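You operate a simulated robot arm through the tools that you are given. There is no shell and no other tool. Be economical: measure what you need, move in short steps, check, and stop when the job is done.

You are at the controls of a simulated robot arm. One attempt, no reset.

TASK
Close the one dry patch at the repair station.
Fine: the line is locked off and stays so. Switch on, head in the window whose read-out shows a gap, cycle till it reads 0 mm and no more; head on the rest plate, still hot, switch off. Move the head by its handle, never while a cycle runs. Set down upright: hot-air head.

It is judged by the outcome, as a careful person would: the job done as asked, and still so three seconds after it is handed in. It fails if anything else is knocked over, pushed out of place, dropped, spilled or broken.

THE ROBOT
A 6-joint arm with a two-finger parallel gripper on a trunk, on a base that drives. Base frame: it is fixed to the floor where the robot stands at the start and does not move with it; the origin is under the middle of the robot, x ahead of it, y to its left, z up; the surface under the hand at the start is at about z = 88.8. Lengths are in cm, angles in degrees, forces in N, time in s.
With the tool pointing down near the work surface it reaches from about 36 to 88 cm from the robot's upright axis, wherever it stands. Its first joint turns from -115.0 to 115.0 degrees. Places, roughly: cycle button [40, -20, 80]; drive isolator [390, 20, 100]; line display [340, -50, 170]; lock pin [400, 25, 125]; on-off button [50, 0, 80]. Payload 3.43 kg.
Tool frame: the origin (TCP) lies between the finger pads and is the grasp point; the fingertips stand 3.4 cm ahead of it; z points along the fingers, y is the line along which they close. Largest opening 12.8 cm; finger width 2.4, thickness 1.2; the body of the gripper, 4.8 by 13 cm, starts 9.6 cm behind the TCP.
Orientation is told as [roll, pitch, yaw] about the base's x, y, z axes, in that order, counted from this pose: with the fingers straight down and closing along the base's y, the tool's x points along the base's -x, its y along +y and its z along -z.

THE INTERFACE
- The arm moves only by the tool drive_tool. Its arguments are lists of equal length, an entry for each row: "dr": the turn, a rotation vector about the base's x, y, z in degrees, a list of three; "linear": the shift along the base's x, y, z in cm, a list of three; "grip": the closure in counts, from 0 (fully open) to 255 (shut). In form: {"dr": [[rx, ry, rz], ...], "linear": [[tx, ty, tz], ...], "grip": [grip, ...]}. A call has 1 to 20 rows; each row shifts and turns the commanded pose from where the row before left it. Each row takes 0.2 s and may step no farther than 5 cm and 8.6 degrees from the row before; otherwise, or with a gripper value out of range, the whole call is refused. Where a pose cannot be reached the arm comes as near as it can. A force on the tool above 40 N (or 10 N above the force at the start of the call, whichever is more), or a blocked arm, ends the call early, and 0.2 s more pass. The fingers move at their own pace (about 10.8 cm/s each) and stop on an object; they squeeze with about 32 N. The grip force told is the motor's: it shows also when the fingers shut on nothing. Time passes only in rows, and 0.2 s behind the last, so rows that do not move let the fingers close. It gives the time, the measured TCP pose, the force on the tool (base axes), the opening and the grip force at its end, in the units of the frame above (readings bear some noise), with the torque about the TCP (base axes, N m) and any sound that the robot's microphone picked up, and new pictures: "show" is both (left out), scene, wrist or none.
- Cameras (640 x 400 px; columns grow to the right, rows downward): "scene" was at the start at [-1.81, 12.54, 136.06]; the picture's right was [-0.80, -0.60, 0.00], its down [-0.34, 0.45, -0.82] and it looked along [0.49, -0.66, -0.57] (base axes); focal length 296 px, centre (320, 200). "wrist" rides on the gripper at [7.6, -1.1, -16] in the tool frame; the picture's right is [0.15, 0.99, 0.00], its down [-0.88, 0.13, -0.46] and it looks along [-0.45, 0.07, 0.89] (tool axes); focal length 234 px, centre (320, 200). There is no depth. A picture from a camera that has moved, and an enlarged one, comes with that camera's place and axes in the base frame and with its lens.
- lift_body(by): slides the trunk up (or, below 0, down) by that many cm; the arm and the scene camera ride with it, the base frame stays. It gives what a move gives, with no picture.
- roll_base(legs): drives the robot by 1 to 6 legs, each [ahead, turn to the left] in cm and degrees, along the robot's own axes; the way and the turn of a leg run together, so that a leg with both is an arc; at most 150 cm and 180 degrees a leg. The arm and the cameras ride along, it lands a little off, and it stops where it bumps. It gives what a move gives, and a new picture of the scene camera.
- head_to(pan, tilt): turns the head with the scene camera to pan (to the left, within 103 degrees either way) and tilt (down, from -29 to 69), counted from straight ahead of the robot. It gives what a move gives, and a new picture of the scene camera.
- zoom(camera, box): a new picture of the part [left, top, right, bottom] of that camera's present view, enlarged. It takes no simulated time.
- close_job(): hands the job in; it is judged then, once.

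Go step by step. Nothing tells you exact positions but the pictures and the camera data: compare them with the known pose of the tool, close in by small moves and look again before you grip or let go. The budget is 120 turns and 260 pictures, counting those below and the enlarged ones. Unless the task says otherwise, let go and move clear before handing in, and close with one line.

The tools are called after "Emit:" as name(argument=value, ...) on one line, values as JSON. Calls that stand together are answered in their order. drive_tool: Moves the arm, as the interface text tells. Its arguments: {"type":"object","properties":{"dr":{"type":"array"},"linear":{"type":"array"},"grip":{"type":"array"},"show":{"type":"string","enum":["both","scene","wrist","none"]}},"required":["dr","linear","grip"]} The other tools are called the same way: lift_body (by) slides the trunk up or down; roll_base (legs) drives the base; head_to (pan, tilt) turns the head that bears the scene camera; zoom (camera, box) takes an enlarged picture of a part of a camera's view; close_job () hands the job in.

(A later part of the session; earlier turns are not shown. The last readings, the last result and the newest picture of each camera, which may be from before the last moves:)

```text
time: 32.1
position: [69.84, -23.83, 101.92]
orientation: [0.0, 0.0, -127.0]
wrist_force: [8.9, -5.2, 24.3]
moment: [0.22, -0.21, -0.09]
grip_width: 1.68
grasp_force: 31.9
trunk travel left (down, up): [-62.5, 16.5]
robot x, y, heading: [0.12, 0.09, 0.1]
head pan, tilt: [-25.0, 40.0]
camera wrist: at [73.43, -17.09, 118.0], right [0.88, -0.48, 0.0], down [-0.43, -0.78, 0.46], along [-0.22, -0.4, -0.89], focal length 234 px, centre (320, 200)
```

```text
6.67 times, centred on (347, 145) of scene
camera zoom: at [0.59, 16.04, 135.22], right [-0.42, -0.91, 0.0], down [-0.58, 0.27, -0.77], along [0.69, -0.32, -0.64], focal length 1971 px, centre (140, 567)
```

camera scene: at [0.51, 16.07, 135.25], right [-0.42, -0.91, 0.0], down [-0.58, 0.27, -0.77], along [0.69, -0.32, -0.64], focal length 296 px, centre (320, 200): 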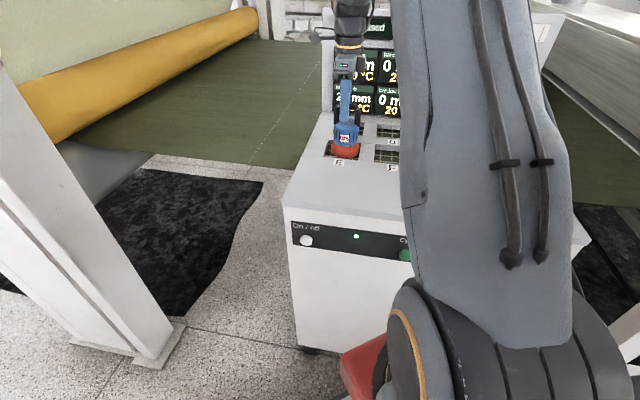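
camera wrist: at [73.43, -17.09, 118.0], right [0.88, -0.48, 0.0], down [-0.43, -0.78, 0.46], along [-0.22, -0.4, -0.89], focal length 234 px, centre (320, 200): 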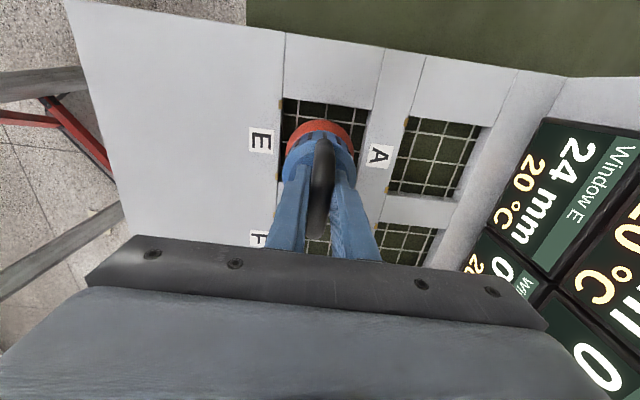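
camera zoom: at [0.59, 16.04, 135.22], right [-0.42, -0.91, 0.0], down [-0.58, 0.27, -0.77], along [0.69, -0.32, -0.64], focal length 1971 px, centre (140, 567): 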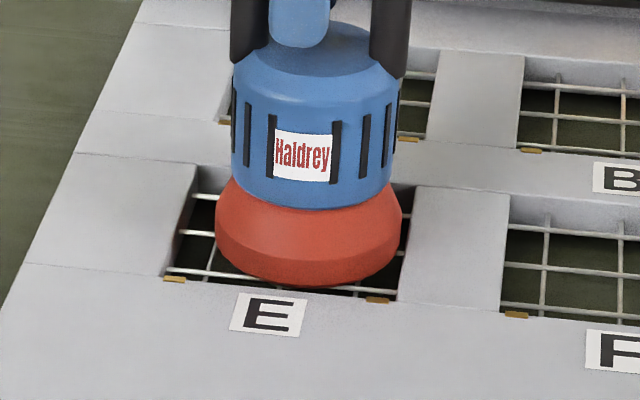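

It is inside on the mesh but about 0.5 cm toward the F side. I lift slightly, recentre, and set down gently.

Emit:
drive_tool(dr=[[0, 0, 0], [0, 0, 0], [0, 0, 0], [0, 0, 0]], linear=[[0, 0, 0.8], [0.3, 0.4, 0.2], [0, 0, -0.4], [0, 0, 0]], grip=[255, 255, 255, 255], show="none")

Emit:
drive_tool(dr=[[0, 0, 0], [0, 0, 0]], linear=[[0, 0, -0.25], [0, 0, 0]], grip=[255, 255], show="none")

```text
time: 33.1
position: [70.11, -23.53, 102.48]
orientation: [-0.1, 0.0, -127.0]
wrist_force: [0.2, -0.3, -10.3]
moment: [0.08, -0.04, -0.03]
grip_width: 1.66
grasp_force: 32.2
trunk travel left (down, up): [-62.5, 16.5]
robot x, y, heading: [0.28, -0.16, 0.1]
head pan, tilt: [-25.0, 40.0]
```

```text
time: 33.7
position: [70.19, -23.52, 102.25]
orientation: [-0.1, 0.2, -126.9]
wrist_force: [0.7, -0.1, -10.5]
moment: [0.09, -0.04, -0.01]
grip_width: 1.67
grasp_force: 32.3
trunk travel left (down, up): [-62.5, 16.5]
robot x, y, heading: [0.3, -0.08, -0.1]
head pan, tilt: [-25.0, 40.0]
```

Still hanging free; a touch further down.

Emit:
drive_tool(dr=[[0, 0, 0], [0, 0, 0], [0, 0, 0]], linear=[[0, 0, -0.15], [0, 0, -0.12], [0, 0, 0]], grip=[255, 255, 255], show="wrist")

Emit:
zoom(camera="wrist", box=[250, 80, 390, 200])

Emit:
zoom(camera="scene", box=[315, 115, 379, 175])

```text
time: 34.5
position: [70.05, -23.54, 102.09]
orientation: [0.0, 0.0, -127.0]
wrist_force: [-0.3, -0.3, -7.3]
moment: [0.05, 0.09, 0.01]
grip_width: 1.66
grasp_force: 32.1
trunk travel left (down, up): [-62.5, 16.5]
robot x, y, heading: [-0.04, -0.06, 0.0]
head pan, tilt: [-25.0, 40.0]
camera wrist: at [73.76, -16.68, 118.04], right [0.88, -0.48, 0.0], down [-0.43, -0.78, 0.46], along [-0.22, -0.4, -0.89], focal length 234 px, centre (320, 200)
```

wrist: 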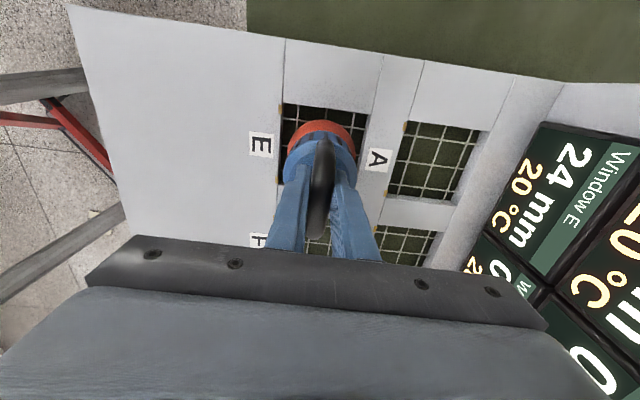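

```text
3.33 times, centred on (320, 140) of wrist
camera zoom: at [73.76, -16.68, 118.04], right [0.88, -0.48, 0.0], down [-0.43, -0.78, 0.46], along [-0.22, -0.4, -0.89], focal length 781 px, centre (320, 400)
```

zoom: 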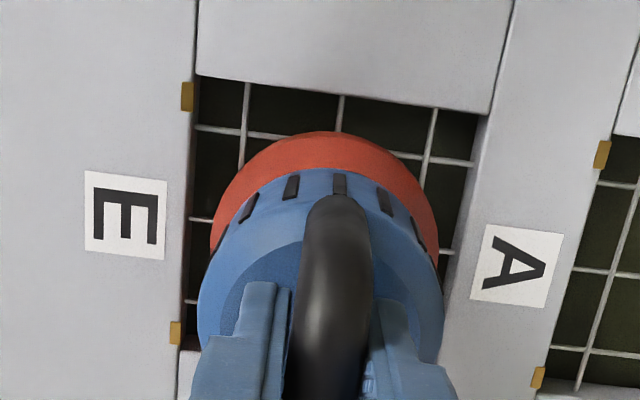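

```text
6.67 times, centred on (347, 145) of scene
camera zoom: at [0.65, 16.02, 135.23], right [-0.42, -0.91, 0.0], down [-0.58, 0.27, -0.77], along [0.69, -0.32, -0.64], focal length 1971 px, centre (140, 567)
```

zoom: 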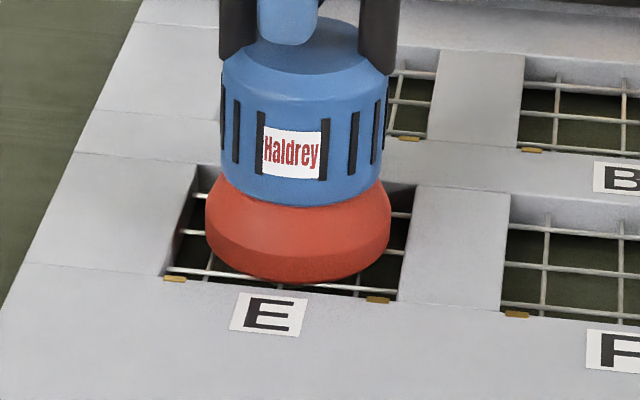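

Well centred now and just touching. I set it fully down and release.

Emit:
drive_tool(dr=[[0, 0, 0], [0, 0, 0], [0, 0, 0], [0, 0, 0], [0, 0, 0]], linear=[[0, 0, -0.15], [0, 0, 0], [0, 0, 0], [0, 0, 0], [0, 0, 0]], grip=[255, 255, 200, 120, 60], show="none")

Emit:
zoom(camera="scene", box=[315, 85, 395, 175])

```text
time: 35.7
position: [70.05, -23.48, 101.79]
orientation: [0.0, -0.1, -127.0]
wrist_force: [0.3, -0.4, 0.4]
moment: [-0.03, -0.04, 0.01]
grip_width: 9.81
grasp_force: 0.0
trunk travel left (down, up): [-62.5, 16.5]
robot x, y, heading: [0.01, -0.06, 0.0]
head pan, tilt: [-25.0, 40.0]
```

```text
4.44 times, centred on (355, 130) of scene
camera zoom: at [0.62, 16.03, 135.23], right [-0.42, -0.91, 0.0], down [-0.58, 0.27, -0.77], along [0.69, -0.32, -0.64], focal length 1314 px, centre (164, 511)
```

zoom: 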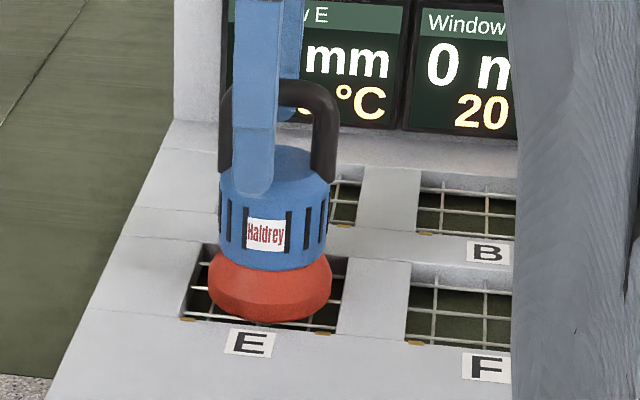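

The head stands upright in E. I rise clear, turn and move over the cycle button with fingers closed.

Emit:
drive_tool(dr=[[0, 0, 0], [0, 0, 0], [0, 0, 0], [0, 0, 0], [0, 0, 0]], linear=[[0, 0, 2], [0, 0, 4.5], [0, 0, 4.5], [0, 0, 4.5], [0, 0, 4.5]], grip=[0, 0, 0, 0, 0], show="wrist")

Emit:
drive_tool(dr=[[0, 0, 7.5], [0, 0, 7.5], [0, 0, 7.5], [0, 0, 7.5], [0, 0, 7.5], [0, 0, 7.5], [0, 0, 7.5], [0, 0, 7.5], [0, 0, 7.5], [0, 0, 7.5], [0, 0, 7.5], [0, 0, 7.5]], linear=[[-3.3, 0.25, 0], [-3.3, 0.25, 0], [-3.3, 0.25, 0], [-3.3, 0.25, 0], [-3.3, 0.25, 0], [-3.3, 0.25, 0], [-3.3, 0.25, 0], [-3.3, 0.25, 0], [-3.3, 0.25, 0], [-3.3, 0.25, 0], [-3.3, 0.25, -2], [-3.3, 0.25, -4]], grip=[0, 0, 255, 255, 255, 255, 255, 255, 255, 255, 255, 255])

```text
time: 36.9
position: [69.84, -23.39, 122.01]
orientation: [0.0, 0.0, -127.0]
wrist_force: [0.1, 0.2, 0.3]
moment: [0.0, 0.01, 0.0]
grip_width: 12.8
grasp_force: 0.0
trunk travel left (down, up): [-62.5, 16.5]
robot x, y, heading: [0.11, 0.25, 0.2]
head pan, tilt: [-25.0, 40.0]
camera wrist: at [73.61, -16.63, 137.94], right [0.88, -0.48, 0.0], down [-0.43, -0.78, 0.46], along [-0.22, -0.4, -0.89], focal length 234 px, centre (320, 200)
```

wrist: 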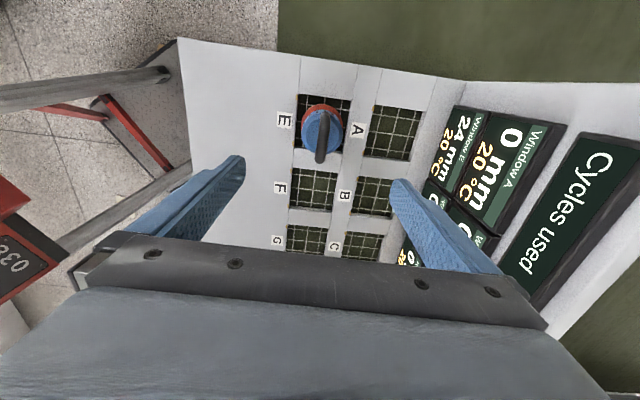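

```text
refused: row 12 steps farther than a row can; nothing moved
```

The move was refused for step size; I resend it within limits.

Emit:
drive_tool(dr=[[0, 0, 7.5], [0, 0, 7.5], [0, 0, 7.5], [0, 0, 7.5], [0, 0, 7.5], [0, 0, 7.5], [0, 0, 7.5], [0, 0, 7.5], [0, 0, 7.5], [0, 0, 7.5], [0, 0, 7.5], [0, 0, 7.5], [-3.75, -5, 0], [-3.75, -5, 0], [-3.75, -5, 0], [-3.75, -5, 0]], linear=[[-3.3, 0.25, 0], [-3.3, 0.25, 0], [-3.3, 0.25, 0], [-3.3, 0.25, 0], [-3.3, 0.25, 0], [-3.3, 0.25, 0], [-3.3, 0.25, 0], [-3.3, 0.25, 0], [-3.3, 0.25, 0], [-3.3, 0.25, 0], [-3.3, 0.25, 0], [-3.3, 0.25, 0], [0, 0, -4], [0, 0, -4], [0, 0, -4], [0, 0, -4]], grip=[0, 0, 255, 255, 255, 255, 255, 255, 255, 255, 255, 255, 255, 255, 255, 255])

```text
time: 40.3
position: [33.85, -23.15, 105.33]
orientation: [0.1, -24.9, -36.9]
wrist_force: [0.0, 1.0, 0.4]
moment: [-0.02, -0.03, 0.02]
grip_width: 0.0
grasp_force: 31.9
out of reach, approached as far as the arm can: row 13, 14, 15, 16
trunk travel left (down, up): [-62.5, 16.5]
robot x, y, heading: [0.06, 0.06, 0.1]
head pan, tilt: [-25.0, 40.0]
camera scene: at [0.6, 16.05, 135.22], right [-0.42, -0.91, 0.0], down [-0.58, 0.27, -0.77], along [0.69, -0.32, -0.64], focal length 296 px, centre (320, 200)
camera wrist: at [22.29, -15.72, 116.72], right [0.49, 0.87, -0.06], down [0.56, -0.26, 0.78], along [0.67, -0.42, -0.62], focal length 234 px, centre (320, 200)
```

scene: 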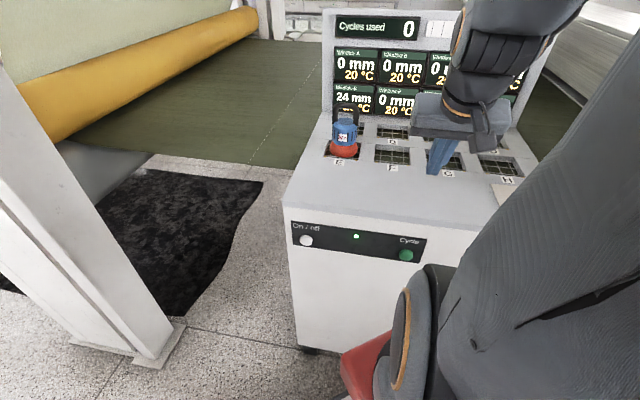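
wrist: 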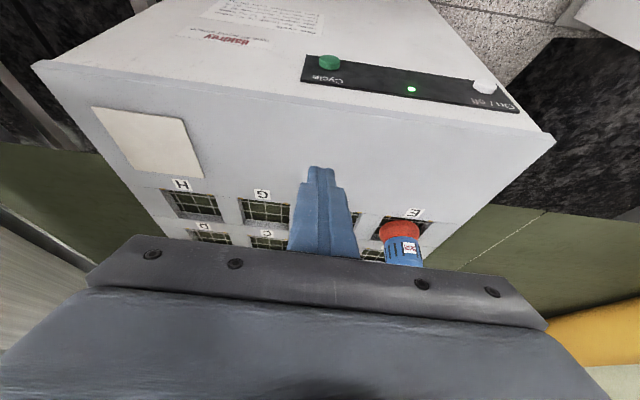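

With a 25° tilt this is too close to the robot; I straighten to about 8° tilt, which the arm can reach here.

Emit:
drive_tool(dr=[[3.4, 4.53, 0], [3.4, 4.53, 0], [3.4, 4.53, 0], [0, 0, 0]], linear=[[0, 0, 0], [0, 0, 0], [0, 0, 0], [0, 0, 0]], grip=[255, 255, 255, 255], show="none")

```text
time: 41.3
position: [33.86, -23.08, 105.41]
orientation: [0.0, -7.8, -36.9]
wrist_force: [-0.3, 0.4, 0.9]
moment: [0.03, -0.01, -0.01]
grip_width: 0.02
grasp_force: 32.3
trunk travel left (down, up): [-62.5, 16.5]
robot x, y, heading: [-0.21, -0.15, -0.0]
head pan, tilt: [-25.0, 40.0]
```

Emit:
drive_tool(dr=[[0, 0, 0], [0, 0, 0], [0, 0, 0], [0, 0, 0]], linear=[[-2.9, 2.15, -1], [0, 0, -4], [0, 0, -4], [0, 0, -4]], grip=[255, 255, 255, 255], show="wrist")

```text
time: 42.3
position: [31.53, -21.45, 92.62]
orientation: [0.0, -7.9, -37.0]
wrist_force: [-1.3, 0.4, -0.9]
moment: [-0.06, -0.04, -0.01]
grip_width: 0.02
grasp_force: 32.3
out of reach, approached as far as the arm can: row 4
trunk travel left (down, up): [-62.5, 16.5]
robot x, y, heading: [0.1, -0.19, 0.1]
head pan, tilt: [-25.0, 40.0]
camera wrist: at [23.15, -16.5, 107.39], right [0.48, 0.88, -0.02], down [0.73, -0.38, 0.57], along [0.49, -0.29, -0.82], focal length 234 px, centre (320, 200)
```

wrist: 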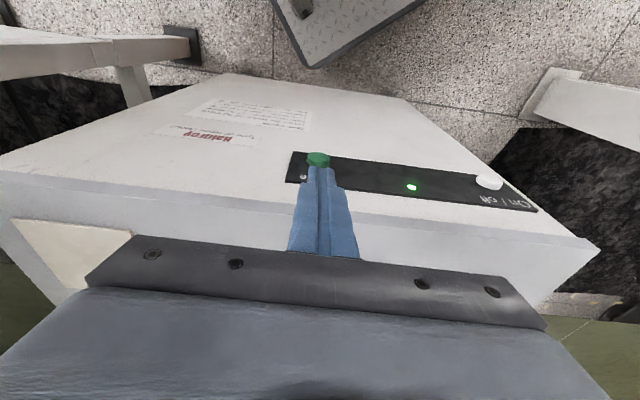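

The arm can't fold closer here, so I'll back the base ~10 cm. I raise the hand and glance left-rear and right-rear first.

Emit:
drive_tool(dr=[[0, 0, 0], [0, 0, 0], [0, 0, 0]], linear=[[0, 0, 4.5], [0, 0, 4.5], [0, 0, 4.5]], grip=[255, 255, 255], show="none")

Emit:
head_to(pan=103, tilt=35)

Emit:
head_to(pan=-103, tilt=35)

```text
time: 43.1
position: [31.78, -21.63, 106.2]
orientation: [-0.1, -8.0, -37.0]
wrist_force: [0.3, -0.9, 0.1]
moment: [0.04, 0.01, -0.01]
grip_width: 0.0
grasp_force: 32.6
trunk travel left (down, up): [-62.5, 16.5]
robot x, y, heading: [0.33, -0.03, 0.1]
head pan, tilt: [-25.0, 40.0]
```

```text
time: 45.2
position: [31.64, -21.53, 106.15]
orientation: [0.0, -8.0, -37.0]
wrist_force: [0.4, 1.0, -0.4]
moment: [-0.02, 0.05, 0.0]
grip_width: 0.02
grasp_force: 31.7
trunk travel left (down, up): [-62.5, 16.5]
robot x, y, heading: [-0.18, -0.26, 0.1]
head pan, tilt: [103.0, 35.0]
camera scene: at [-9.06, 28.21, 135.98], right [0.97, 0.22, 0.0], down [0.13, -0.56, -0.82], along [-0.18, 0.8, -0.57], focal length 296 px, centre (320, 200)
```

scene: 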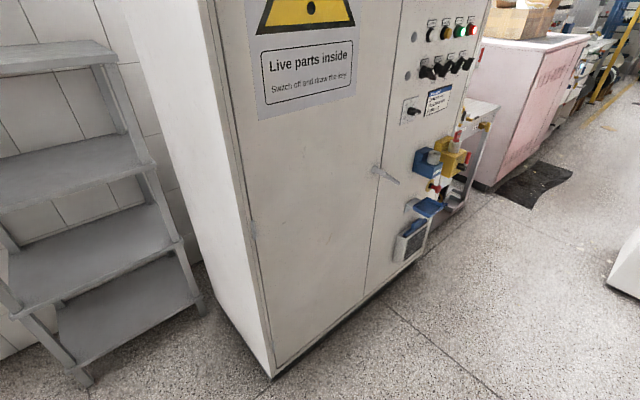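

```text
time: 48.2
position: [31.77, -21.5, 106.1]
orientation: [0.0, -7.9, -37.0]
wrist_force: [-0.5, -0.7, -0.1]
moment: [0.03, 0.01, 0.0]
grip_width: 0.0
grasp_force: 32.3
trunk travel left (down, up): [-62.5, 16.5]
robot x, y, heading: [0.16, -0.13, 0.1]
head pan, tilt: [-103.0, 35.0]
camera scene: at [-9.06, 11.05, 135.98], right [-0.97, 0.22, 0.0], down [0.13, 0.56, -0.82], along [-0.18, -0.8, -0.57], focal length 296 px, centre (320, 200)
```

scene: 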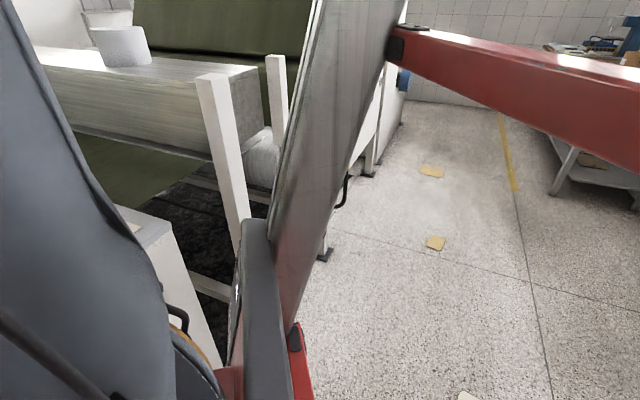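

The surroundings leave room; I back straight by 9 cm and look at the station again.

Emit:
roll_base(legs=[[-9, 0]])

Emit:
head_to(pan=-25, tilt=37)

```text
time: 49.3
position: [22.49, -21.58, 106.19]
orientation: [0.0, -7.9, -37.0]
wrist_force: [-0.1, -0.8, -0.3]
moment: [0.01, 0.02, 0.01]
grip_width: 0.02
grasp_force: 32.2
trunk travel left (down, up): [-62.5, 16.5]
robot x, y, heading: [-9.04, 0.05, -0.2]
head pan, tilt: [-103.0, 35.0]
camera scene: at [-18.12, 11.04, 135.98], right [-0.97, 0.22, 0.0], down [0.13, 0.56, -0.82], along [-0.18, -0.8, -0.57], focal length 296 px, centre (320, 200)
```

scene: 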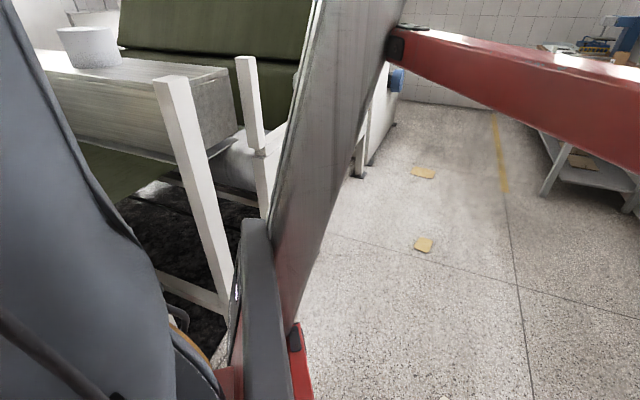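

```text
time: 50.8
position: [22.59, -21.59, 106.12]
orientation: [-0.1, -7.9, -36.9]
wrist_force: [0.4, -0.9, -0.5]
moment: [0.05, -0.03, 0.01]
grip_width: 0.0
grasp_force: 32.3
trunk travel left (down, up): [-62.5, 16.5]
robot x, y, heading: [-8.99, 0.16, 0.1]
head pan, tilt: [-25.0, 37.0]
camera scene: at [-8.27, 15.95, 135.67], right [-0.42, -0.91, 0.0], down [-0.55, 0.25, -0.8], along [0.72, -0.34, -0.6], focal length 296 px, centre (320, 200)
```

scene: 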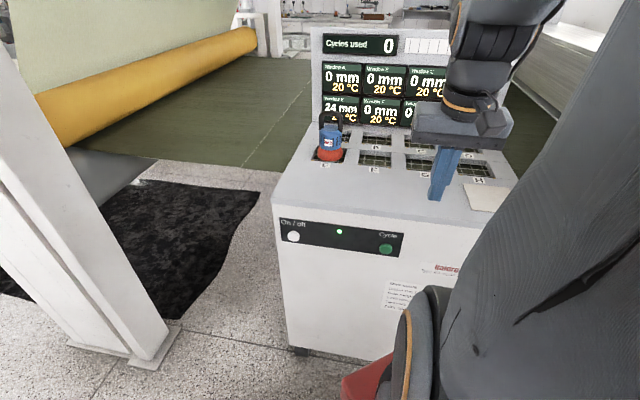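

Now the approach pose is reachable. I tilt to 25° and lower in front of the cycle button.

Emit:
drive_tool(dr=[[-3.4, -4.53, 0], [-3.4, -4.53, 0], [-3.4, -4.53, 0], [0, 0, 0], [0, 0, 0], [0, 0, 0], [0, 0, 0]], linear=[[2.5, 0.37, -2.5], [2.5, 0.37, -3.9], [2.6, 0.36, -3.9], [0, 0, -3.9], [0, 0, -3.9], [0, 0, -3.9], [0, 0, -4.1]], grip=[255, 255, 255, 255, 255, 255, 255])

```text
time: 52.4
position: [31.8, -22.12, 82.59]
orientation: [-0.8, -24.5, -38.9]
wrist_force: [1.9, 2.9, 0.0]
moment: [-0.17, 0.14, 0.0]
grip_width: 0.0
grasp_force: 32.1
out of reach, approached as far as the arm can: row 3, 4, 5, 7
trunk travel left (down, up): [-62.5, 16.5]
robot x, y, heading: [-8.68, -0.25, -0.1]
head pan, tilt: [-25.0, 37.0]
camera scene: at [-8.3, 15.97, 135.67], right [-0.42, -0.91, 0.0], down [-0.55, 0.25, -0.8], along [0.72, -0.34, -0.6], focal length 296 px, centre (320, 200)
camera wrist: at [20.78, -14.1, 94.12], right [0.52, 0.85, -0.07], down [0.56, -0.28, 0.78], along [0.64, -0.45, -0.62], focal length 234 px, centre (320, 200)
```

scene: 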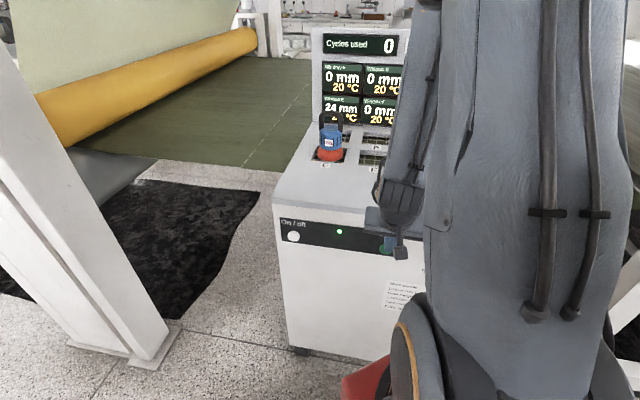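
wrist: 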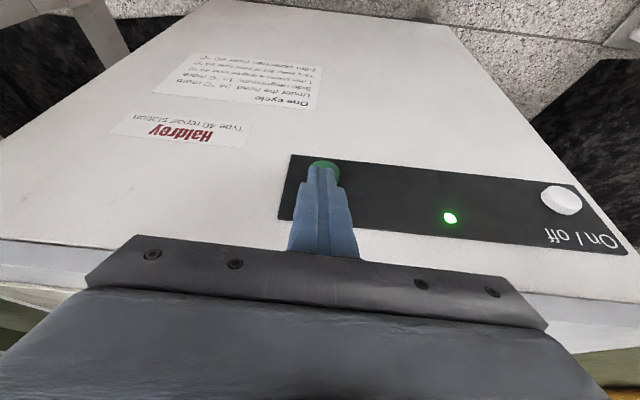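

The fingertip is almost in line with the green button but 2.5 cm high and at the reach limit. I lower a bit while inching forward.

Emit:
drive_tool(dr=[[0, 0, 0], [0, 0, 0], [0, 0, 0]], linear=[[0.3, -0.1, -0.8], [0.3, -0.1, -0.8], [0.3, -0.1, -0.8]], grip=[255, 255, 255], show="wrist")

```text
time: 53.2
position: [34.01, -22.65, 82.15]
orientation: [-0.7, -24.8, -36.6]
wrist_force: [-0.5, 0.3, -0.1]
moment: [0.01, -0.02, 0.01]
grip_width: 0.0
grasp_force: 31.7
out of reach, approached as far as the arm can: row 1, 2, 3
trunk travel left (down, up): [-62.5, 16.5]
robot x, y, heading: [-9.06, 0.09, -0.2]
head pan, tilt: [-25.0, 37.0]
camera wrist: at [22.59, -15.21, 93.37], right [0.49, 0.87, -0.07], down [0.57, -0.25, 0.78], along [0.66, -0.42, -0.62], focal length 234 px, centre (320, 200)
```

wrist: 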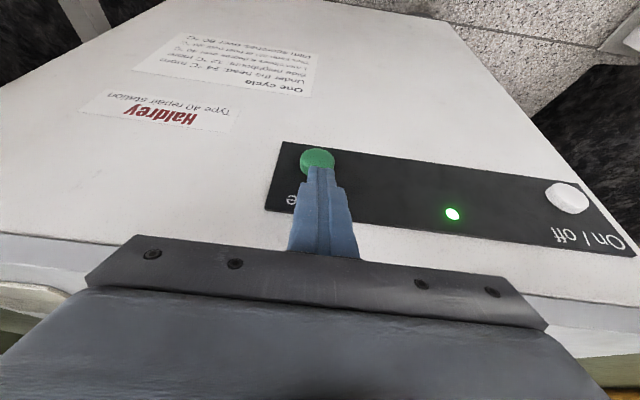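

The arm is still at its fold limit. I raise the hand and back the base another 8 cm.

Emit:
drive_tool(dr=[[0, 0, 0], [0, 0, 0], [0, 0, 0], [0, 0, 0], [0, 0, 0], [0, 0, 0]], linear=[[-0.8, 0.6, 2], [-0.8, 0.6, 3.5], [0, 0, 4.5], [0, 0, 4.5], [0, 0, 4.5], [0, 0, 4.5]], grip=[255, 255, 255, 255, 255, 255], show="none")

Emit:
roll_base(legs=[[-8, 0]])

```text
time: 54.6
position: [31.88, -23.32, 103.84]
orientation: [-7.3, -25.5, -27.8]
wrist_force: [2.1, 4.9, -1.0]
moment: [-0.42, 0.07, -0.33]
grip_width: 0.0
grasp_force: 32.2
out of reach, approached as far as the arm can: row 3, 4
trunk travel left (down, up): [-62.5, 16.5]
robot x, y, heading: [-8.82, -0.54, 0.1]
head pan, tilt: [-25.0, 37.0]
```

```text
time: 55.6
position: [24.18, -21.95, 103.46]
orientation: [0.1, -25.0, -36.9]
wrist_force: [0.8, 0.2, 0.4]
moment: [0.02, 0.03, 0.0]
grip_width: 0.0
grasp_force: 31.8
trunk travel left (down, up): [-62.5, 16.5]
robot x, y, heading: [-16.85, 0.07, -0.1]
head pan, tilt: [-25.0, 37.0]
camera scene: at [-16.35, 15.95, 135.67], right [-0.42, -0.91, 0.0], down [-0.55, 0.25, -0.8], along [0.72, -0.34, -0.6], focal length 296 px, centre (320, 200)
```

scene: 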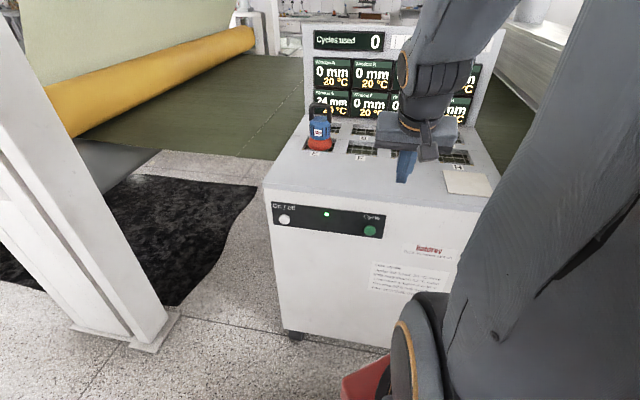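

Much better room and a good view. I lower in front of the cycle button again.

Emit:
drive_tool(dr=[[0, 0, 0], [0, 0, 0], [0, 0, 0], [0, 0, 0], [0, 0, 0], [0, 0, 0]], linear=[[1, 0.24, -3.9], [1, 0.24, -3.9], [1, 0.24, -3.9], [1, 0.24, -3.9], [1, 0.24, -3.9], [1, 0.24, -3.9]], grip=[255, 255, 255, 255, 255, 255], show="wrist")

```text
time: 57.0
position: [30.23, -20.62, 80.09]
orientation: [0.1, -25.0, -37.2]
wrist_force: [-0.6, 0.6, 1.4]
moment: [-0.01, -0.02, 0.02]
grip_width: 0.0
grasp_force: 32.2
trunk travel left (down, up): [-62.5, 16.5]
robot x, y, heading: [-17.2, 0.07, 0.1]
head pan, tilt: [-25.0, 37.0]
camera wrist: at [18.65, -13.16, 91.36], right [0.49, 0.87, -0.06], down [0.56, -0.26, 0.79], along [0.67, -0.42, -0.62], focal length 234 px, centre (320, 200)
```

wrist: 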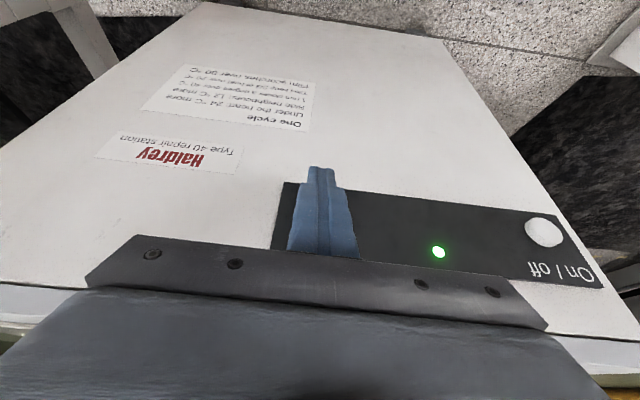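

Reached exactly; the button is behind the finger. I advance 2.7 cm and check alignment before pressing.

Emit:
drive_tool(dr=[[0, 0, 0], [0, 0, 0], [0, 0, 0], [0, 0, 0], [0, 0, 0]], linear=[[0.5, -0.37, 0], [0.5, -0.37, 0], [0.4, -0.3, 0], [0.4, -0.3, 0], [0.36, -0.27, 0]], grip=[255, 255, 255, 255, 255], show="wrist")

Emit:
zoom(camera="wrist", box=[250, 130, 410, 260])

```text
time: 58.2
position: [32.45, -22.12, 79.98]
orientation: [0.0, -25.0, -37.0]
wrist_force: [-0.1, 0.6, 0.0]
moment: [-0.01, 0.0, 0.0]
grip_width: 0.0
grasp_force: 32.3
trunk travel left (down, up): [-62.5, 16.5]
robot x, y, heading: [-16.64, 0.13, 0.1]
head pan, tilt: [-25.0, 37.0]
camera wrist: at [20.81, -14.82, 91.35], right [0.49, 0.87, -0.06], down [0.56, -0.26, 0.79], along [0.67, -0.42, -0.62], focal length 234 px, centre (320, 200)
```

wrist: 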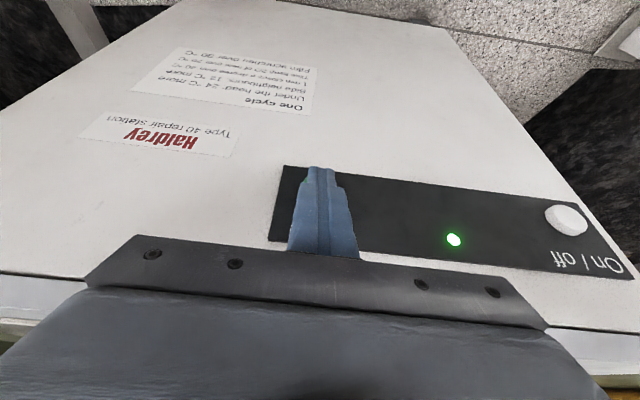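

```text
3.08 times, centred on (330, 195) of wrist
camera zoom: at [20.81, -14.82, 91.35], right [0.49, 0.87, -0.06], down [0.56, -0.26, 0.79], along [0.67, -0.42, -0.62], focal length 720 px, centre (289, 215)
```

zoom: 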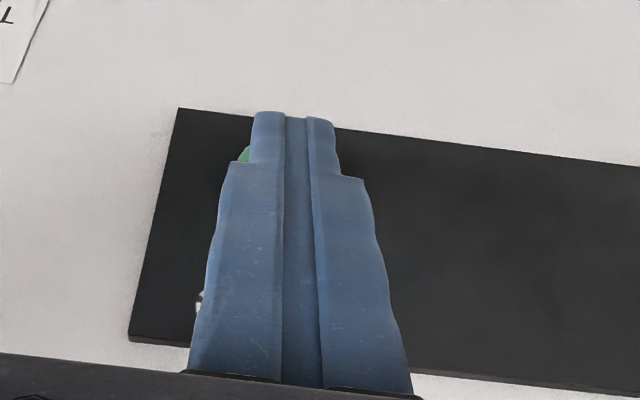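

A green sliver shows left of the tip; I shift 0.3 cm right along the panel, press once to the same depth as before, and retract.

Emit:
drive_tool(dr=[[0, 0, 0], [0, 0, 0], [0, 0, 0], [0, 0, 0], [0, 0, 0], [0, 0, 0]], linear=[[-0.18, -0.24, 0], [0.24, -0.18, 0], [0.24, -0.18, 0], [0.24, -0.18, 0], [0.24, -0.18, 0], [-1.6, 1.2, 0]], grip=[255, 255, 255, 255, 255, 255], show="scene")

Emit:
zoom(camera="scene", box=[290, 20, 450, 240])

```text
time: 59.6
position: [31.61, -21.9, 79.96]
orientation: [0.0, -25.0, -36.9]
wrist_force: [0.6, 0.5, -0.2]
moment: [0.0, 0.03, -0.02]
grip_width: 0.0
grasp_force: 32.3
trunk travel left (down, up): [-62.5, 16.5]
robot x, y, heading: [-16.86, -0.24, -0.2]
head pan, tilt: [-25.0, 37.0]
heard: click
camera scene: at [-16.35, 15.94, 135.68], right [-0.42, -0.91, 0.0], down [-0.55, 0.25, -0.8], along [0.72, -0.34, -0.6], focal length 296 px, centre (320, 200)
```

scene: 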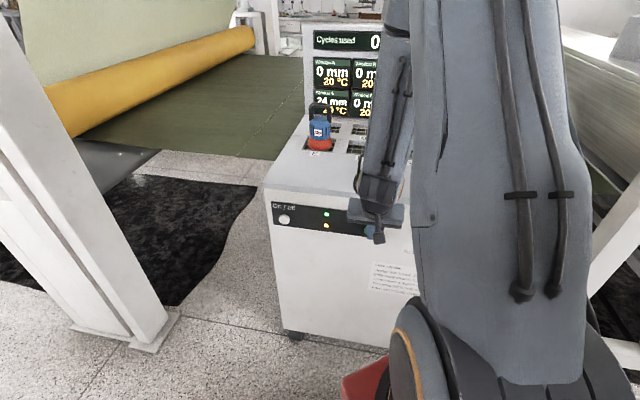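

```text
1.82 times, centred on (370, 130) of scene
camera zoom: at [-16.35, 15.94, 135.68], right [-0.42, -0.91, 0.0], down [-0.55, 0.25, -0.8], along [0.72, -0.34, -0.6], focal length 538 px, centre (229, 327)
```

zoom: 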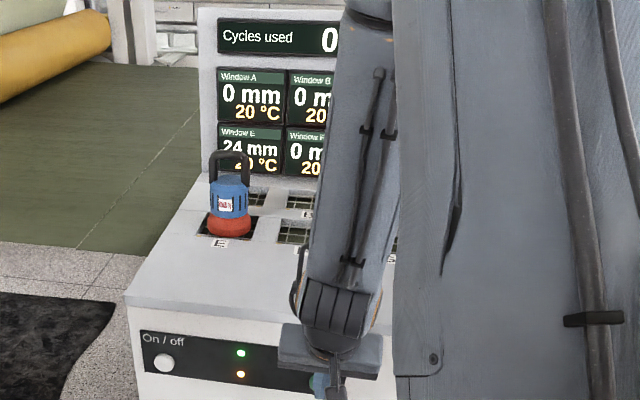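

Click heard and an amber lamp came on: the cycle is running. I wait with the hand still.

Emit:
drive_tool(dr=[[0, 0, 0], [0, 0, 0], [0, 0, 0], [0, 0, 0], [0, 0, 0], [0, 0, 0], [0, 0, 0], [0, 0, 0], [0, 0, 0], [0, 0, 0]], linear=[[0, 0, 0], [0, 0, 0], [0, 0, 0], [0, 0, 0], [0, 0, 0], [0, 0, 0], [0, 0, 0], [0, 0, 0], [0, 0, 0], [0, 0, 0]], grip=[255, 255, 255, 255, 255, 255, 255, 255, 255, 255], show="none")

Emit:
zoom(camera="scene", box=[260, 20, 420, 240])

```text
time: 61.8
position: [31.53, -21.88, 80.06]
orientation: [0.1, -25.1, -36.9]
wrist_force: [-0.6, 0.5, -0.2]
moment: [-0.02, 0.01, 0.01]
grip_width: 0.0
grasp_force: 31.6
trunk travel left (down, up): [-62.5, 16.5]
robot x, y, heading: [-17.13, 0.36, -0.2]
head pan, tilt: [-25.0, 37.0]
```

```text
1.82 times, centred on (340, 130) of scene
camera zoom: at [-16.36, 15.95, 135.68], right [-0.42, -0.91, 0.0], down [-0.55, 0.25, -0.8], along [0.72, -0.34, -0.6], focal length 538 px, centre (284, 327)
```

zoom: 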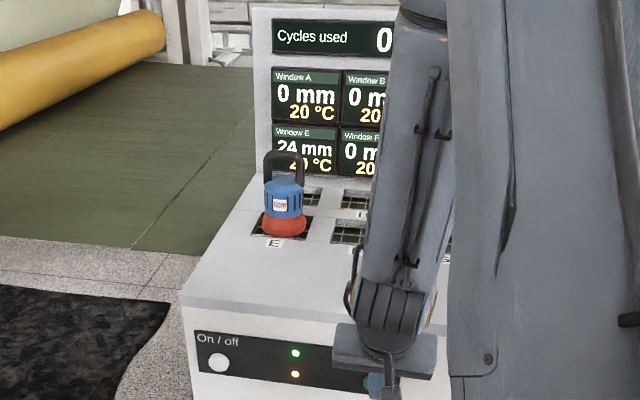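

Still running (amber). I wait further.

Emit:
drive_tool(dr=[[0, 0, 0], [0, 0, 0], [0, 0, 0], [0, 0, 0], [0, 0, 0], [0, 0, 0], [0, 0, 0], [0, 0, 0], [0, 0, 0], [0, 0, 0], [0, 0, 0], [0, 0, 0], [0, 0, 0], [0, 0, 0], [0, 0, 0]], linear=[[0, 0, 0], [0, 0, 0], [0, 0, 0], [0, 0, 0], [0, 0, 0], [0, 0, 0], [0, 0, 0], [0, 0, 0], [0, 0, 0], [0, 0, 0], [0, 0, 0], [0, 0, 0], [0, 0, 0], [0, 0, 0], [0, 0, 0]], grip=[255, 255, 255, 255, 255, 255, 255, 255, 255, 255, 255, 255, 255, 255, 255], show="none")

Emit:
zoom(camera="scene", box=[260, 20, 420, 240])

```text
time: 65.0
position: [31.49, -21.83, 80.1]
orientation: [0.0, -25.0, -37.0]
wrist_force: [-0.9, 0.6, -0.7]
moment: [0.0, 0.01, -0.03]
grip_width: 0.0
grasp_force: 32.0
trunk travel left (down, up): [-62.5, 16.5]
robot x, y, heading: [-17.23, -0.01, 0.0]
head pan, tilt: [-25.0, 37.0]
```

```text
1.82 times, centred on (340, 130) of scene
camera zoom: at [-16.36, 15.95, 135.68], right [-0.42, -0.91, 0.0], down [-0.55, 0.25, -0.8], along [0.72, -0.34, -0.6], focal length 538 px, centre (284, 327)
```

zoom: 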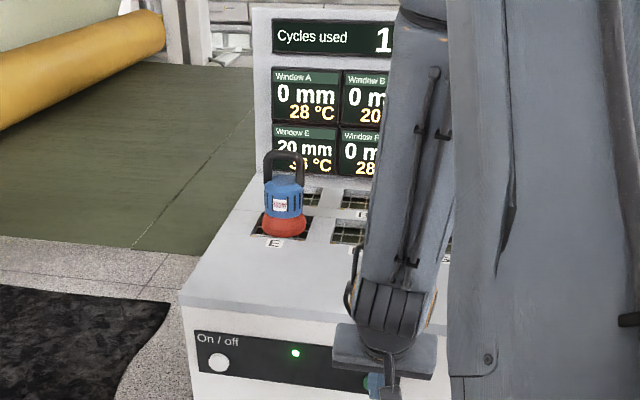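

Cycle 1 done: E reads 20 mm at 36 °C, exactly as the notice predicts. The second cycle should close it; I press once more.

Emit:
drive_tool(dr=[[0, 0, 0], [0, 0, 0], [0, 0, 0], [0, 0, 0], [0, 0, 0], [0, 0, 0], [0, 0, 0]], linear=[[0.4, -0.3, 0], [0.24, -0.18, 0], [0.24, -0.18, 0], [0.24, -0.18, 0], [0.24, -0.18, 0], [0.24, -0.18, 0], [-1.6, 1.2, 0]], grip=[255, 255, 255, 255, 255, 255, 255], show="none")

Emit:
zoom(camera="scene", box=[260, 20, 420, 240])

```text
time: 66.6
position: [31.66, -21.96, 80.0]
orientation: [0.0, -24.9, -36.9]
wrist_force: [0.3, 0.1, -0.2]
moment: [-0.03, 0.0, -0.03]
grip_width: 0.02
grasp_force: 32.0
trunk travel left (down, up): [-62.5, 16.5]
robot x, y, heading: [-17.31, 0.02, -0.2]
head pan, tilt: [-25.0, 37.0]
heard: click
```

```text
1.82 times, centred on (340, 130) of scene
camera zoom: at [-16.35, 15.94, 135.68], right [-0.42, -0.91, 0.0], down [-0.55, 0.25, -0.8], along [0.72, -0.34, -0.6], focal length 538 px, centre (284, 327)
```

zoom: 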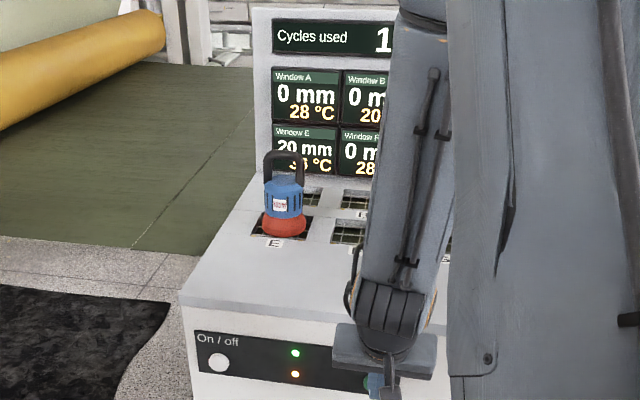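

The second cycle is running; I wait it out.

Emit:
drive_tool(dr=[[0, 0, 0], [0, 0, 0], [0, 0, 0], [0, 0, 0], [0, 0, 0], [0, 0, 0], [0, 0, 0], [0, 0, 0], [0, 0, 0], [0, 0, 0], [0, 0, 0], [0, 0, 0], [0, 0, 0], [0, 0, 0], [0, 0, 0], [0, 0, 0], [0, 0, 0], [0, 0, 0], [0, 0, 0], [0, 0, 0]], linear=[[0, 0, 0], [0, 0, 0], [0, 0, 0], [0, 0, 0], [0, 0, 0], [0, 0, 0], [0, 0, 0], [0, 0, 0], [0, 0, 0], [0, 0, 0], [0, 0, 0], [0, 0, 0], [0, 0, 0], [0, 0, 0], [0, 0, 0], [0, 0, 0], [0, 0, 0], [0, 0, 0], [0, 0, 0], [0, 0, 0]], grip=[255, 255, 255, 255, 255, 255, 255, 255, 255, 255, 255, 255, 255, 255, 255, 255, 255, 255, 255, 255], show="none")

Emit:
drive_tool(dr=[[0, 0, 0], [0, 0, 0], [0, 0, 0], [0, 0, 0], [0, 0, 0], [0, 0, 0], [0, 0, 0], [0, 0, 0]], linear=[[0, 0, 0], [0, 0, 0], [0, 0, 0], [0, 0, 0], [0, 0, 0], [0, 0, 0], [0, 0, 0], [0, 0, 0]], grip=[255, 255, 255, 255, 255, 255, 255, 255], show="none")

Emit:
zoom(camera="scene", box=[260, 20, 420, 240])

```text
time: 70.8
position: [31.71, -21.87, 80.04]
orientation: [0.1, -24.9, -36.9]
wrist_force: [0.3, 1.2, -0.5]
moment: [-0.01, 0.03, 0.0]
grip_width: 0.0
grasp_force: 32.5
trunk travel left (down, up): [-62.5, 16.5]
robot x, y, heading: [-17.1, -0.24, 0.3]
head pan, tilt: [-25.0, 37.0]
```

```text
time: 72.6
position: [31.55, -21.83, 79.93]
orientation: [0.1, -25.0, -36.9]
wrist_force: [0.4, 0.1, -0.7]
moment: [0.01, 0.01, 0.01]
grip_width: 0.0
grasp_force: 31.5
trunk travel left (down, up): [-62.5, 16.5]
robot x, y, heading: [-17.24, -0.25, 0.3]
head pan, tilt: [-25.0, 37.0]
```

```text
1.82 times, centred on (340, 130) of scene
camera zoom: at [-16.36, 15.95, 135.68], right [-0.42, -0.91, 0.0], down [-0.55, 0.25, -0.8], along [0.72, -0.34, -0.6], focal length 538 px, centre (284, 327)
```

zoom: 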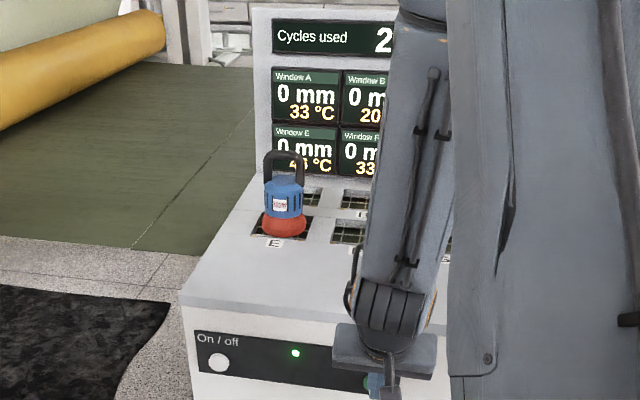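

E reads 0 mm, 2 cycles used, amber out. I retract, rise and straighten, then drive 11 cm ahead so that E is in reach.

Emit:
drive_tool(dr=[[0, 0, 0], [0, 0, 0], [0, 0, 0], [0, 0, 0], [0, 0, 0], [3.75, 5, 0], [3.75, 5, 0], [3.75, 5, 0], [3.75, 5, 0], [0, 0, 0]], linear=[[-1.6, 1.2, 0], [0, 0, 4.6], [0, 0, 4.6], [0, 0, 4.6], [0, 0, 4.6], [0, 0, 4.6], [0, 0, 4.6], [0, 0, 4.6], [0, 0, 4.6], [0, 0, 4.6]], grip=[255, 255, 255, 255, 255, 255, 0, 0, 0, 0], show="none")

Emit:
roll_base(legs=[[11, 0]])

```text
time: 74.8
position: [29.93, -20.57, 121.52]
orientation: [0.1, 0.0, -36.9]
wrist_force: [0.2, -0.5, -0.6]
moment: [0.02, 0.03, 0.0]
grip_width: 12.82
grasp_force: 0.1
trunk travel left (down, up): [-62.5, 16.5]
robot x, y, heading: [-17.09, -0.12, 0.1]
head pan, tilt: [-25.0, 37.0]
```

```text
time: 76.0
position: [41.0, -20.52, 121.32]
orientation: [0.0, 0.1, -37.0]
wrist_force: [-0.2, -0.1, 0.3]
moment: [0.03, 0.04, -0.01]
grip_width: 12.8
grasp_force: 0.1
trunk travel left (down, up): [-62.5, 16.5]
robot x, y, heading: [-6.36, -0.29, 0.1]
head pan, tilt: [-25.0, 37.0]
camera scene: at [-5.25, 15.96, 135.68], right [-0.42, -0.91, 0.0], down [-0.55, 0.25, -0.8], along [0.72, -0.34, -0.6], focal length 296 px, centre (320, 200)
```

scene: 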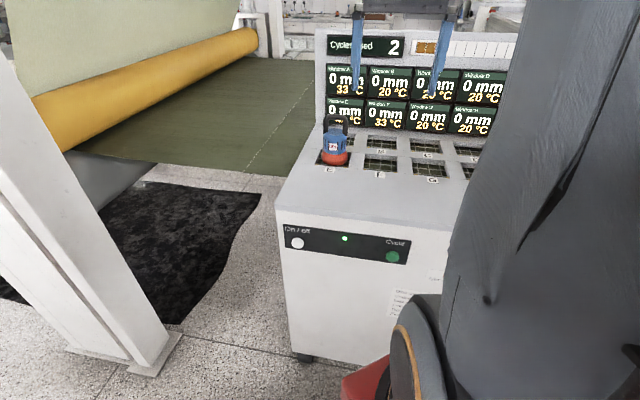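

All read 0 mm. I go back over the head at E, turning the gripper to straddle the handle.

Emit:
drive_tool(dr=[[0, 0, -7.5], [0, 0, -7.5], [0, 0, -7.5], [0, 0, -7.5], [0, 0, -7.5], [0, 0, -7.5], [0, 0, -7.5], [0, 0, -7.5], [0, 0, -7.5], [0, 0, -7.5], [0, 0, -7.5], [0, 0, -7.5]], linear=[[2.42, -0.25, 0], [2.42, -0.25, 0], [2.42, -0.25, 0], [2.42, -0.25, 0], [2.42, -0.25, 0], [2.42, -0.25, 0], [2.42, -0.25, 0], [2.42, -0.25, 0], [2.42, -0.25, 0], [2.42, -0.25, 0], [2.42, -0.25, 0], [2.42, -0.25, 0]], grip=[0, 0, 0, 0, 0, 0, 0, 0, 0, 0, 0, 0], show="wrist")

Emit:
zoom(camera="wrist", box=[250, 70, 390, 200])

```text
time: 78.6
position: [69.99, -23.57, 121.39]
orientation: [0.1, -0.1, -127.1]
wrist_force: [-0.2, 0.3, -0.1]
moment: [-0.03, -0.05, 0.03]
grip_width: 12.78
grasp_force: 0.0
trunk travel left (down, up): [-62.5, 16.5]
robot x, y, heading: [-6.03, -0.52, 0.1]
head pan, tilt: [-25.0, 37.0]
camera wrist: at [73.73, -16.88, 137.34], right [0.88, -0.48, 0.0], down [-0.43, -0.78, 0.46], along [-0.22, -0.4, -0.89], focal length 234 px, centre (320, 200)
```

wrist: 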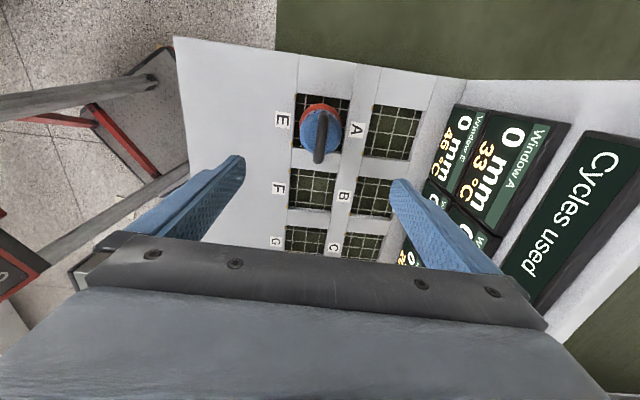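

```text
3.08 times, centred on (320, 135) of wrist
camera zoom: at [73.73, -16.88, 137.34], right [0.88, -0.48, 0.0], down [-0.43, -0.78, 0.46], along [-0.22, -0.4, -0.89], focal length 720 px, centre (320, 400)
```

zoom: 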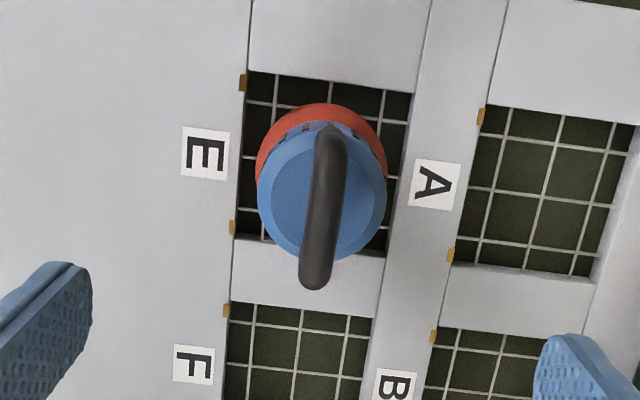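

Same alignment as when I let go. I descend onto the bar, close, and lift straight up.

Emit:
drive_tool(dr=[[0, 0, 0], [0, 0, 0], [0, 0, 0], [0, 0, 0], [0, 0, 0], [0, 0, 0], [0, 0, 0], [0, 0, 0], [0, 0, 0], [0, 0, 0]], linear=[[0.05, 0.07, -4], [0, 0, -4], [0, 0, -4], [0, 0, -4], [0, 0, -2], [0, 0, -1.5], [0, 0, 0], [0, 0, 0], [0, 0, 0], [0, 0, 0]], grip=[0, 0, 0, 0, 0, 0, 255, 255, 255, 255], show="wrist")

```text
time: 80.8
position: [70.08, -23.56, 101.96]
orientation: [0.1, 0.0, -127.0]
wrist_force: [3.9, -2.0, 1.1]
moment: [0.02, -0.04, -0.03]
grip_width: 1.67
grasp_force: 32.1
trunk travel left (down, up): [-62.5, 16.5]
robot x, y, heading: [-6.02, 0.21, 0.2]
head pan, tilt: [-25.0, 37.0]
camera wrist: at [73.8, -16.82, 117.97], right [0.88, -0.48, 0.0], down [-0.43, -0.78, 0.46], along [-0.22, -0.4, -0.89], focal length 234 px, centre (320, 200)
```

wrist: 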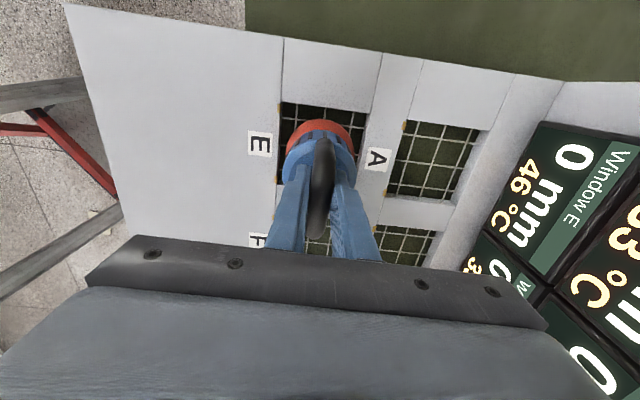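

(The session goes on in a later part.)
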